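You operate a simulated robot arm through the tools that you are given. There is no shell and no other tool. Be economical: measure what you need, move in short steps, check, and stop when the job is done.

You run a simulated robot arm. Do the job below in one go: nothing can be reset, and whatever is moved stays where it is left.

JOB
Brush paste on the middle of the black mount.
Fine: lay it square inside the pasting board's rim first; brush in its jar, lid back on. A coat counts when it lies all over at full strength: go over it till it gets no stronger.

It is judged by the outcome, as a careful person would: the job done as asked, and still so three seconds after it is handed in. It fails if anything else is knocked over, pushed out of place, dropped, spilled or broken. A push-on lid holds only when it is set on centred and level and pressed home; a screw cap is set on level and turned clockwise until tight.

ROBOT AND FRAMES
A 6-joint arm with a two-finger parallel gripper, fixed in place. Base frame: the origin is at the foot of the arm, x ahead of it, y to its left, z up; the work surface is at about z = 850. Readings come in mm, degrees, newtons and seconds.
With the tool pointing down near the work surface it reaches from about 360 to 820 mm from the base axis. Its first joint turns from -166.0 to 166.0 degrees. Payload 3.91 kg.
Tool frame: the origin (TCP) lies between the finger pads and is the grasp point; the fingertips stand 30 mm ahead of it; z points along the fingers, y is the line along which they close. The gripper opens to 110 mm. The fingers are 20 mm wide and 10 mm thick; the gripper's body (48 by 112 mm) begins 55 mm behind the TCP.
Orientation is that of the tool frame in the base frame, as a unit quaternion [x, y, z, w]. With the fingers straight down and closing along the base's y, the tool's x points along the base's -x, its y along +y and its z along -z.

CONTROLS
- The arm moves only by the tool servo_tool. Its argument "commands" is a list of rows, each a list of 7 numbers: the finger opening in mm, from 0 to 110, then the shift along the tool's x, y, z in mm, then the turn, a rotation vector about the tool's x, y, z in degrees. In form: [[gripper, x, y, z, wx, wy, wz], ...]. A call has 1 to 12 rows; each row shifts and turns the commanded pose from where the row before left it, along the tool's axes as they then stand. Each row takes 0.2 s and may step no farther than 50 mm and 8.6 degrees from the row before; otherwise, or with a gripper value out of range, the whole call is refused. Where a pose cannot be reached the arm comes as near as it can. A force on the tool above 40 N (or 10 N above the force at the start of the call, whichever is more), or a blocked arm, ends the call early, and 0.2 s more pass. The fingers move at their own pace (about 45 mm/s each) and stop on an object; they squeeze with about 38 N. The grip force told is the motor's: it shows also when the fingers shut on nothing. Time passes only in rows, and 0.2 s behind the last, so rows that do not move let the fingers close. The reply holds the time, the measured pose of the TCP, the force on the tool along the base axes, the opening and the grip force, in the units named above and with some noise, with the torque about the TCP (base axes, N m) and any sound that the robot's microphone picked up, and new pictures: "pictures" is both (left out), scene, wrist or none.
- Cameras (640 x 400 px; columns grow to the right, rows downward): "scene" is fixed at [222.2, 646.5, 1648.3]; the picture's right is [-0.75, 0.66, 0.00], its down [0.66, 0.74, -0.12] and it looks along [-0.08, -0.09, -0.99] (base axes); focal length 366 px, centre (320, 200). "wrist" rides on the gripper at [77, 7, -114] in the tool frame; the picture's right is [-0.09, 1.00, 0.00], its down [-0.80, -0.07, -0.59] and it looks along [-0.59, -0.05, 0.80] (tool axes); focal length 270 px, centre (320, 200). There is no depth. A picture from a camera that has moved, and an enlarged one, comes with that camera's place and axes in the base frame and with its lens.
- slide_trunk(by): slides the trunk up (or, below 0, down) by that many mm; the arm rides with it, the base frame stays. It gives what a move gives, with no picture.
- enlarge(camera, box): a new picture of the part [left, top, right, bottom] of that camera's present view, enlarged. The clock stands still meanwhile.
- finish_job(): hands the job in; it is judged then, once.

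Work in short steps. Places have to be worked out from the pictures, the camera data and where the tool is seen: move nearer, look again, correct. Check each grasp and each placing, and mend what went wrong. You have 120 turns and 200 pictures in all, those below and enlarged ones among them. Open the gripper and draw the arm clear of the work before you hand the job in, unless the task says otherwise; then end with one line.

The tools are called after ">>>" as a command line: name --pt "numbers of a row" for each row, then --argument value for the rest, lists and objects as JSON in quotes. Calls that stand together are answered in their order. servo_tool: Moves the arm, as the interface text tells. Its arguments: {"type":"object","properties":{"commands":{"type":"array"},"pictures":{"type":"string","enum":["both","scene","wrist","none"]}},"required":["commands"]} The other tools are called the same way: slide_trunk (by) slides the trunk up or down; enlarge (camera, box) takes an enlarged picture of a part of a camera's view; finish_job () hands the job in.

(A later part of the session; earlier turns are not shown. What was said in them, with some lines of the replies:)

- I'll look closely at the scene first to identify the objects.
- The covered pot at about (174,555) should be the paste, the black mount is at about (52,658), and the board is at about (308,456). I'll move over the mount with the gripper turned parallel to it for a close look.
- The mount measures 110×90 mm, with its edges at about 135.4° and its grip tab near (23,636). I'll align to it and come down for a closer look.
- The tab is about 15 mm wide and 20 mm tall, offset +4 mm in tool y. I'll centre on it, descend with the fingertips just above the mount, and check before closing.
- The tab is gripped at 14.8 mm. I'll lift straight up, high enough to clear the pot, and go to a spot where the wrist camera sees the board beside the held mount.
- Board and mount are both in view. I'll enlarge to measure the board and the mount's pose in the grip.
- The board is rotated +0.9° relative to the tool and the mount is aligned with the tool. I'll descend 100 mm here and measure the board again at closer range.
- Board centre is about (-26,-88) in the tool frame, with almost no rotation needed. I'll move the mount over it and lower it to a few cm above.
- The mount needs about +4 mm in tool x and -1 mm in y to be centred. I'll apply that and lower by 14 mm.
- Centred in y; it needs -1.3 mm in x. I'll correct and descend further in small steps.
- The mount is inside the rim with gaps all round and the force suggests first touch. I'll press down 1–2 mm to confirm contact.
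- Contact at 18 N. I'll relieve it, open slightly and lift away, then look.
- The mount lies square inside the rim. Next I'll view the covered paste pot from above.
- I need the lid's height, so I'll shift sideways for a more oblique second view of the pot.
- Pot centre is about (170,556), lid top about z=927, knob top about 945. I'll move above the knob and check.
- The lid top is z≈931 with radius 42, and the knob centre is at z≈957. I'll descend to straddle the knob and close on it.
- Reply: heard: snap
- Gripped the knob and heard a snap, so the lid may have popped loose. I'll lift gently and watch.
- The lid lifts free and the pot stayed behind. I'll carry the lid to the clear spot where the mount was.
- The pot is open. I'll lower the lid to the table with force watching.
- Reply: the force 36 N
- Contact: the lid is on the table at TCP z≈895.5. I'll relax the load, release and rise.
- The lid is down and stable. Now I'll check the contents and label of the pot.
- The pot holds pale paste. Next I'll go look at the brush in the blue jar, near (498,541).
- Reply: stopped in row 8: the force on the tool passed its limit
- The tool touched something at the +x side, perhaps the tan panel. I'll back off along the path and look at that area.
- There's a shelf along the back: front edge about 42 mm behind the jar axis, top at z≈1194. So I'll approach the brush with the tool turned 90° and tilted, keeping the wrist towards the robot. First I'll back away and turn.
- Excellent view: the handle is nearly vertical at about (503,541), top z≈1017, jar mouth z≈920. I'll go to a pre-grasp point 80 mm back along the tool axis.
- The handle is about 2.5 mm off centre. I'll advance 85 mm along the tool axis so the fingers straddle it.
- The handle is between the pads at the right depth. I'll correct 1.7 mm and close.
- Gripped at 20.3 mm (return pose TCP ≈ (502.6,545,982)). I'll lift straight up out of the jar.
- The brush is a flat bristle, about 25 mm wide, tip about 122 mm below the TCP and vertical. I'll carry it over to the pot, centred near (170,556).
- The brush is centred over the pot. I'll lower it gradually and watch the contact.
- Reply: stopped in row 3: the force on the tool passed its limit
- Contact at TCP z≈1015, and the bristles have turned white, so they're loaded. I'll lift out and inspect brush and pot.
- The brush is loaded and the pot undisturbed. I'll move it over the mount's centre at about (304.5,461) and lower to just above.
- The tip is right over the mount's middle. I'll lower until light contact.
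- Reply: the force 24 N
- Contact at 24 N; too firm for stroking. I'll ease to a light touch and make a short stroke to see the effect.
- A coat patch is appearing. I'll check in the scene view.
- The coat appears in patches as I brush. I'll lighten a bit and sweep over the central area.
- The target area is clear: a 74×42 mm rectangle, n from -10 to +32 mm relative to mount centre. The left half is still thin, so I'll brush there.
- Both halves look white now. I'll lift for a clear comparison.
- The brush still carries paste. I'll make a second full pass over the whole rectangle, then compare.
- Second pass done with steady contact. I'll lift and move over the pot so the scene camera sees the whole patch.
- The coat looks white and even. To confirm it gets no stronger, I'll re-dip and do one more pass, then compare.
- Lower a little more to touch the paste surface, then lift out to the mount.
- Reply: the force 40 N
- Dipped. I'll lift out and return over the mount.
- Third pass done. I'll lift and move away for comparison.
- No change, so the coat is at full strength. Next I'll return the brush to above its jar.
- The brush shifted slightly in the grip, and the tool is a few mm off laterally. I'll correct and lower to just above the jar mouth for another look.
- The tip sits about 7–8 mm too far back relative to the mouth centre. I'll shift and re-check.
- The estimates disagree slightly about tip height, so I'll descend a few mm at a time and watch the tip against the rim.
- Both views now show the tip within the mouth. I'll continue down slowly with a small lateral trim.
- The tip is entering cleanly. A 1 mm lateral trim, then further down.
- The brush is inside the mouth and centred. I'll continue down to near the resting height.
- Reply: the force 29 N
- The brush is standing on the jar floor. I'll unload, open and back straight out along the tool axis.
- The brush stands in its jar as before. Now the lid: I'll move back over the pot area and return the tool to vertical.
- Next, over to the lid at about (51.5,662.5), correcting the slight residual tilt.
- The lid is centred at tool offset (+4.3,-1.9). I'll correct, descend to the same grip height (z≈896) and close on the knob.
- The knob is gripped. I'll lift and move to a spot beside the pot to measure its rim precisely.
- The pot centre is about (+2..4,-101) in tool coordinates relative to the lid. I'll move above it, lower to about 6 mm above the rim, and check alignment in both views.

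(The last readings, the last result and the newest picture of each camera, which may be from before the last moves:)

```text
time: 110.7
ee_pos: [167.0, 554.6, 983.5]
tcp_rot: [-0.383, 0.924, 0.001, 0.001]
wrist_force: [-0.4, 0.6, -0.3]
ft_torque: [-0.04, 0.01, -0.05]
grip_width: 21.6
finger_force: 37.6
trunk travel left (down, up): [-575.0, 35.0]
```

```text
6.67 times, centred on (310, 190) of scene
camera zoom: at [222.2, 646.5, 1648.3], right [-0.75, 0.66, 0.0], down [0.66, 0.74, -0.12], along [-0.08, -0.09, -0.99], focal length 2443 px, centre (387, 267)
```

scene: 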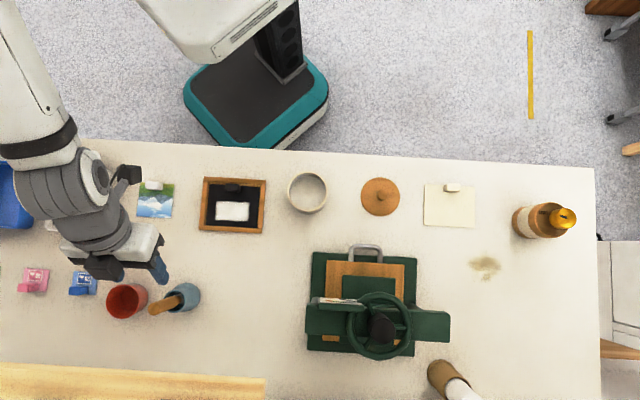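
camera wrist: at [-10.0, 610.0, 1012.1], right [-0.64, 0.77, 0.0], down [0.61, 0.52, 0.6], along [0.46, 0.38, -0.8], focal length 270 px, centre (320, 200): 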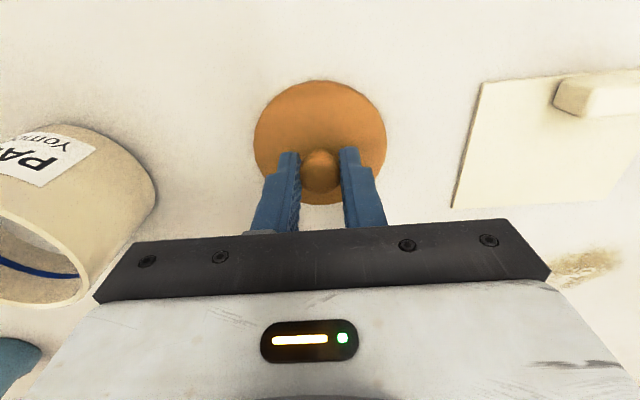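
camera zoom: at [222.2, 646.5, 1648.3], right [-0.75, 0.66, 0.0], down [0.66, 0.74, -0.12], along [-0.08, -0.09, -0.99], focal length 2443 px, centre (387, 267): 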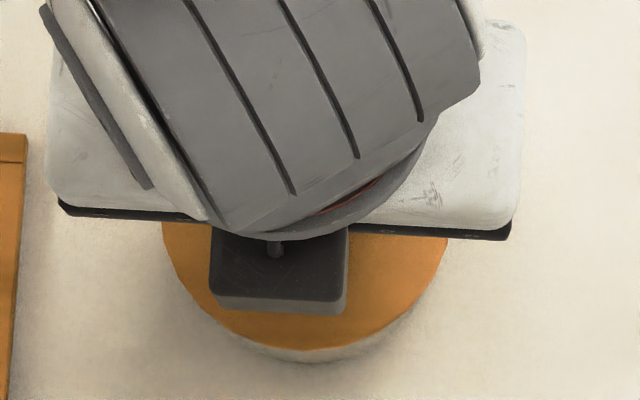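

The label says PASTE. Comparing with the lid's original scene position, the lid needs only about (-1.3,-0.8) mm. I'll correct and lower to touch.

>>> servo_tool --pt "10 -1.3 -0.8 4 0 0 0" --pt "10 0 0 3 0 0 0" --pt "10 0 0 0 0 0 0" --pt "10 0 0 0 0 0 0" --pictures "none"

>>> enlarge --camera "wrist" --box '[230, 60, 410, 220]'

>>> enlarge --camera "scene" --box '[275, 160, 345, 220]'

```text
time: 111.7
ee_pos: [169.1, 555.5, 976.2]
tcp_rot: [-0.383, 0.924, 0.001, 0.001]
wrist_force: [0.3, 0.1, 0.0]
ft_torque: [0.0, 0.01, -0.03]
grip_width: 21.4
finger_force: 37.9
trunk travel left (down, up): [-575.0, 35.0]
```

```text
2.50 times, centred on (320, 140) of wrist
camera zoom: at [109.4, 506.0, 1089.7], right [-0.64, 0.77, 0.0], down [0.62, 0.52, 0.6], along [0.46, 0.38, -0.8], focal length 676 px, centre (320, 350)
```

zoom: 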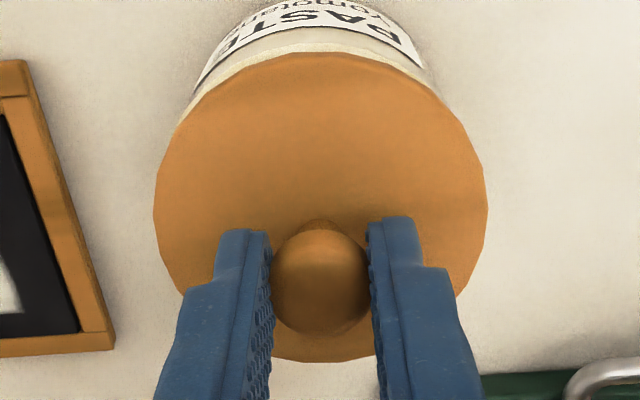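

```text
6.67 times, centred on (310, 190) of scene
camera zoom: at [222.2, 646.5, 1648.3], right [-0.75, 0.66, 0.0], down [0.66, 0.74, -0.12], along [-0.08, -0.09, -0.99], focal length 2443 px, centre (387, 267)
```

zoom: 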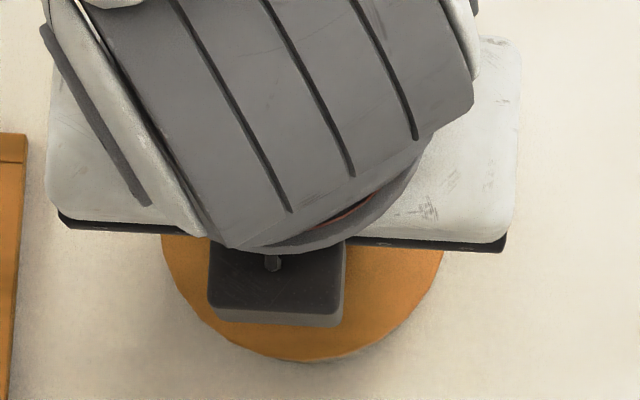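

>>> servo_tool --pt "10 0.5 0 1 0 0 0" --pt "10 0 0 1 0 0 0" --pt "10 0 0 1 0 0 0" --pt "10 0 0 1 0 0 0" --pt "10 0 0 0 0 0 0" --pictures "none"

```text
time: 112.8
ee_pos: [167.3, 556.6, 972.8]
tcp_rot: [-0.383, 0.924, 0.001, 0.002]
wrist_force: [-1.6, 1.1, 12.3]
ft_torque: [0.03, -0.02, -0.03]
grip_width: 21.6
finger_force: 38.5
trunk travel left (down, up): [-575.0, 35.0]
```

Contact at 12 N near the expected seat height. I'll press down progressively.

>>> servo_tool --pt "10 0 0 0.7 0 0 0" --pt "10 0 0 0.7 0 0 0" --pt "10 0 0 0.6 0 0 0" --pt "10 0 0 0 0 0 0" --pictures "wrist"

```text
time: 113.8
ee_pos: [169.0, 554.9, 971.8]
tcp_rot: [-0.384, 0.923, 0.003, 0.004]
wrist_force: [4.0, 9.0, 36.2]
ft_torque: [0.26, -0.14, -0.05]
grip_width: 21.5
finger_force: 38.3
trunk travel left (down, up): [-575.0, 35.0]
camera wrist: at [108.7, 504.9, 1086.3], right [-0.64, 0.77, 0.01], down [0.61, 0.51, 0.6], along [0.46, 0.39, -0.8], focal length 270 px, centre (320, 200)
```

wrist: 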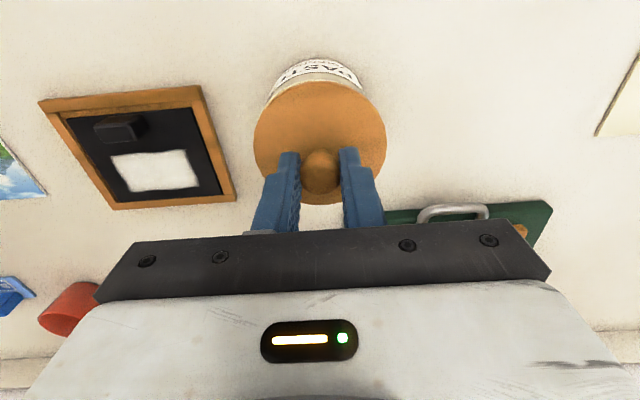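

There's 9 N sideways, so the lid wants to sit slightly toward +n. I'll unload, shift 0.8 mm, and press again.

>>> servo_tool --pt "10 0 0 -2.5 0 0 0" --pt "10 -0.8 0.2 0 0 0 0" --pt "10 0 0 1.5 0 0 0" --pt "10 0 0 0 0 0 0" --pictures "none"

>>> servo_tool --pt "10 0 0 0.6 0 0 0" --pt "10 0 0 0.6 0 0 0" --pt "10 0 0 0 0 0 0" --pictures "none"

```text
time: 114.8
ee_pos: [168.9, 554.9, 973.4]
tcp_rot: [-0.384, 0.923, 0.001, 0.002]
wrist_force: [4.8, 5.8, 33.7]
ft_torque: [0.13, -0.11, -0.14]
grip_width: 21.5
finger_force: 38.4
trunk travel left (down, up): [-575.0, 35.0]
```

```text
time: 115.7
ee_pos: [167.9, 554.5, 971.0]
tcp_rot: [-0.384, 0.923, 0.003, 0.002]
wrist_force: [-0.6, 3.9, 38.9]
ft_torque: [0.06, 0.0, -0.04]
grip_width: 21.7
finger_force: 37.6
trunk travel left (down, up): [-575.0, 35.0]
```

No snap yet. I'll release, look at how the lid sits, then press from above with closed fingers.

>>> servo_tool --pt "10 0 0 -2.5 0 0 0" --pt "30 0 0 0 0 0 0" --pt "50 0 0 0 0 0 0" --pt "60 0 0 -25 0 0 0" --pt "60 0 0 -25 0 0 0" --pt "60 0 0 0 0 0 0" --pictures "none"

>>> enlarge --camera "wrist" --box '[220, 0, 420, 200]'

```text
time: 117.0
ee_pos: [167.3, 553.8, 1023.2]
tcp_rot: [-0.383, 0.924, 0.0, 0.0]
wrist_force: [0.5, -0.4, 0.6]
ft_torque: [0.04, -0.01, 0.0]
grip_width: 60.2
finger_force: 0.1
trunk travel left (down, up): [-575.0, 35.0]
heard: snap
```

```text
2.00 times, centred on (320, 100) of wrist
camera zoom: at [108.6, 505.0, 1137.4], right [-0.64, 0.77, 0.0], down [0.62, 0.52, 0.6], along [0.46, 0.38, -0.8], focal length 541 px, centre (320, 400)
```

zoom: 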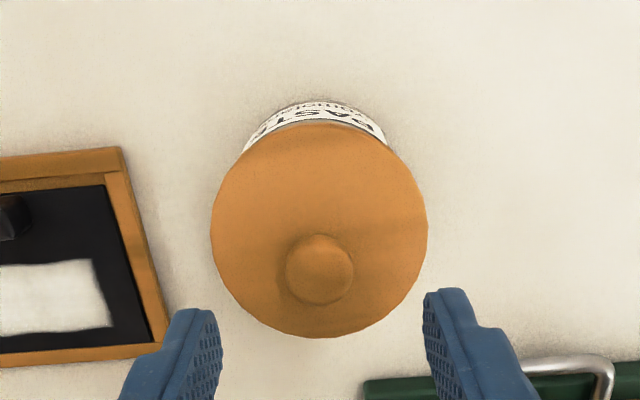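

A snap sounded at release; the lid is level at z≈932 and centred, as originally. To be sure it's home, I'll press the knob from above with closed fingers.

>>> servo_tool --pt "0 1 0 0 0 0 0" --pt "0 0 0 0 0 0 0" --pt "0 0 0 0 0 0 0" --pt "0 0 0 0 0 0 0" --pt "0 0 0 15 0 0 0" --pt "0 0 0 3 0 0 0" --pt "0 0 0 2 0 0 0" --pt "0 0 0 2 0 0 0" --pt "0 0 0 1 0 0 0" --pt "0 0 0 1 0 0 0" --pt "0 0 0 1 0 0 0" --pictures "none"

```text
time: 119.5
ee_pos: [168.0, 554.6, 996.5]
tcp_rot: [-0.384, 0.923, 0.0, 0.001]
wrist_force: [0.0, -0.2, -0.5]
ft_torque: [-0.04, 0.0, 0.01]
grip_width: 0.1
finger_force: 37.8
trunk travel left (down, up): [-575.0, 35.0]
```

>>> servo_tool --pt "0 0 0 1 0 0 0" --pt "0 0 0 1 0 0 0" --pt "0 0 0 1 0 0 0" --pt "0 0 0 1 0 0 0" --pt "0 0 0 1 0 0 0" --pt "0 0 0 1 0 0 0" --pt "0 0 0 1 0 0 0" --pt "0 0 0 1 0 0 0" --pictures "none"

```text
time: 121.2
ee_pos: [167.2, 554.6, 992.2]
tcp_rot: [-0.384, 0.923, 0.004, 0.003]
wrist_force: [-0.5, 3.7, 24.6]
ft_torque: [0.1, -0.02, -0.02]
grip_width: 0.4
finger_force: 38.1
trunk travel left (down, up): [-575.0, 35.0]
```

>>> servo_tool --pt "0 0 0 0.7 0 0 0" --pt "0 0 0 0.7 0 0 0" --pt "0 0 0 0 0 0 0" --pictures "none"

```text
time: 121.8
ee_pos: [167.8, 555.4, 993.1]
tcp_rot: [-0.385, 0.923, 0.004, 0.003]
wrist_force: [-2.5, -5.4, 15.0]
ft_torque: [-0.17, 0.06, -0.01]
grip_width: 0.0
finger_force: 37.4
trunk travel left (down, up): [-575.0, 35.0]
stopped in row 2: the force on the tool passed its limit (the readings are from after the stop); the commanded pose is now the measured one
```

Pressed past 40 N without movement, so the lid is home. I'll retreat up and away and check everything.

>>> servo_tool --pt "0 0 0 -10 0 0 0" --pt "30 0 0 -40 0 0 0" --pt "60 0 0 -45 0 0 0" --pt "60 40 0 -20 0 0 0" --pt "60 45 0 0 0 0 0" --pt "60 45 0 0 0 0 0" --pt "60 0 0 0 0 0 0" --pictures "both"

>>> enlarge --camera "scene" --box '[120, 150, 360, 330]'

```text
time: 123.4
ee_pos: [79.0, 462.8, 1102.4]
tcp_rot: [-0.384, 0.923, 0.003, 0.003]
wrist_force: [-0.4, 0.3, 0.2]
ft_torque: [0.02, -0.04, -0.01]
grip_width: 60.2
finger_force: 0.0
trunk travel left (down, up): [-575.0, 35.0]
camera wrist: at [18.6, 412.9, 1217.3], right [-0.64, 0.77, 0.01], down [0.61, 0.51, 0.6], along [0.46, 0.39, -0.8], focal length 270 px, centre (320, 200)
```

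scene: 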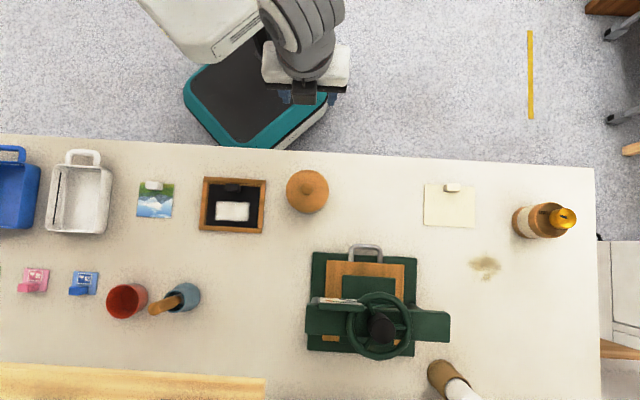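
wrist: 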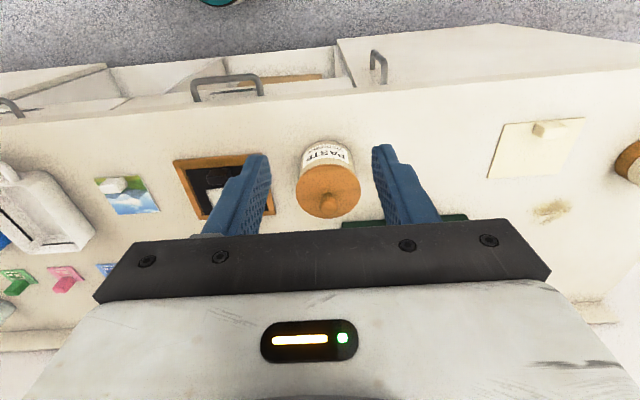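

```text
2.22 times, centred on (240, 240) of scene
camera zoom: at [222.2, 646.5, 1648.3], right [-0.75, 0.66, 0.0], down [0.66, 0.74, -0.12], along [-0.08, -0.09, -0.99], focal length 814 px, centre (498, 111)
```

zoom: 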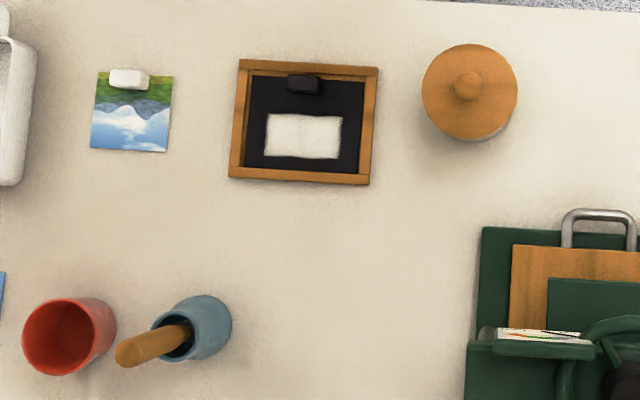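

Everything is in place: the coat is even and strong on the mount's middle, the mount is square in the board, the brush is in its jar and the lid is seated as it was. The arm is clear and the gripper open, so I'll hand in.

>>> finish_job

```text
The job is handed in.
```

The black mount lies square inside the pasting board's rim, and its middle is pasted all over; a third pass with fresh paste made the coat no stronger. The brush is back in its jar, and the lid is pressed back on the paste pot.
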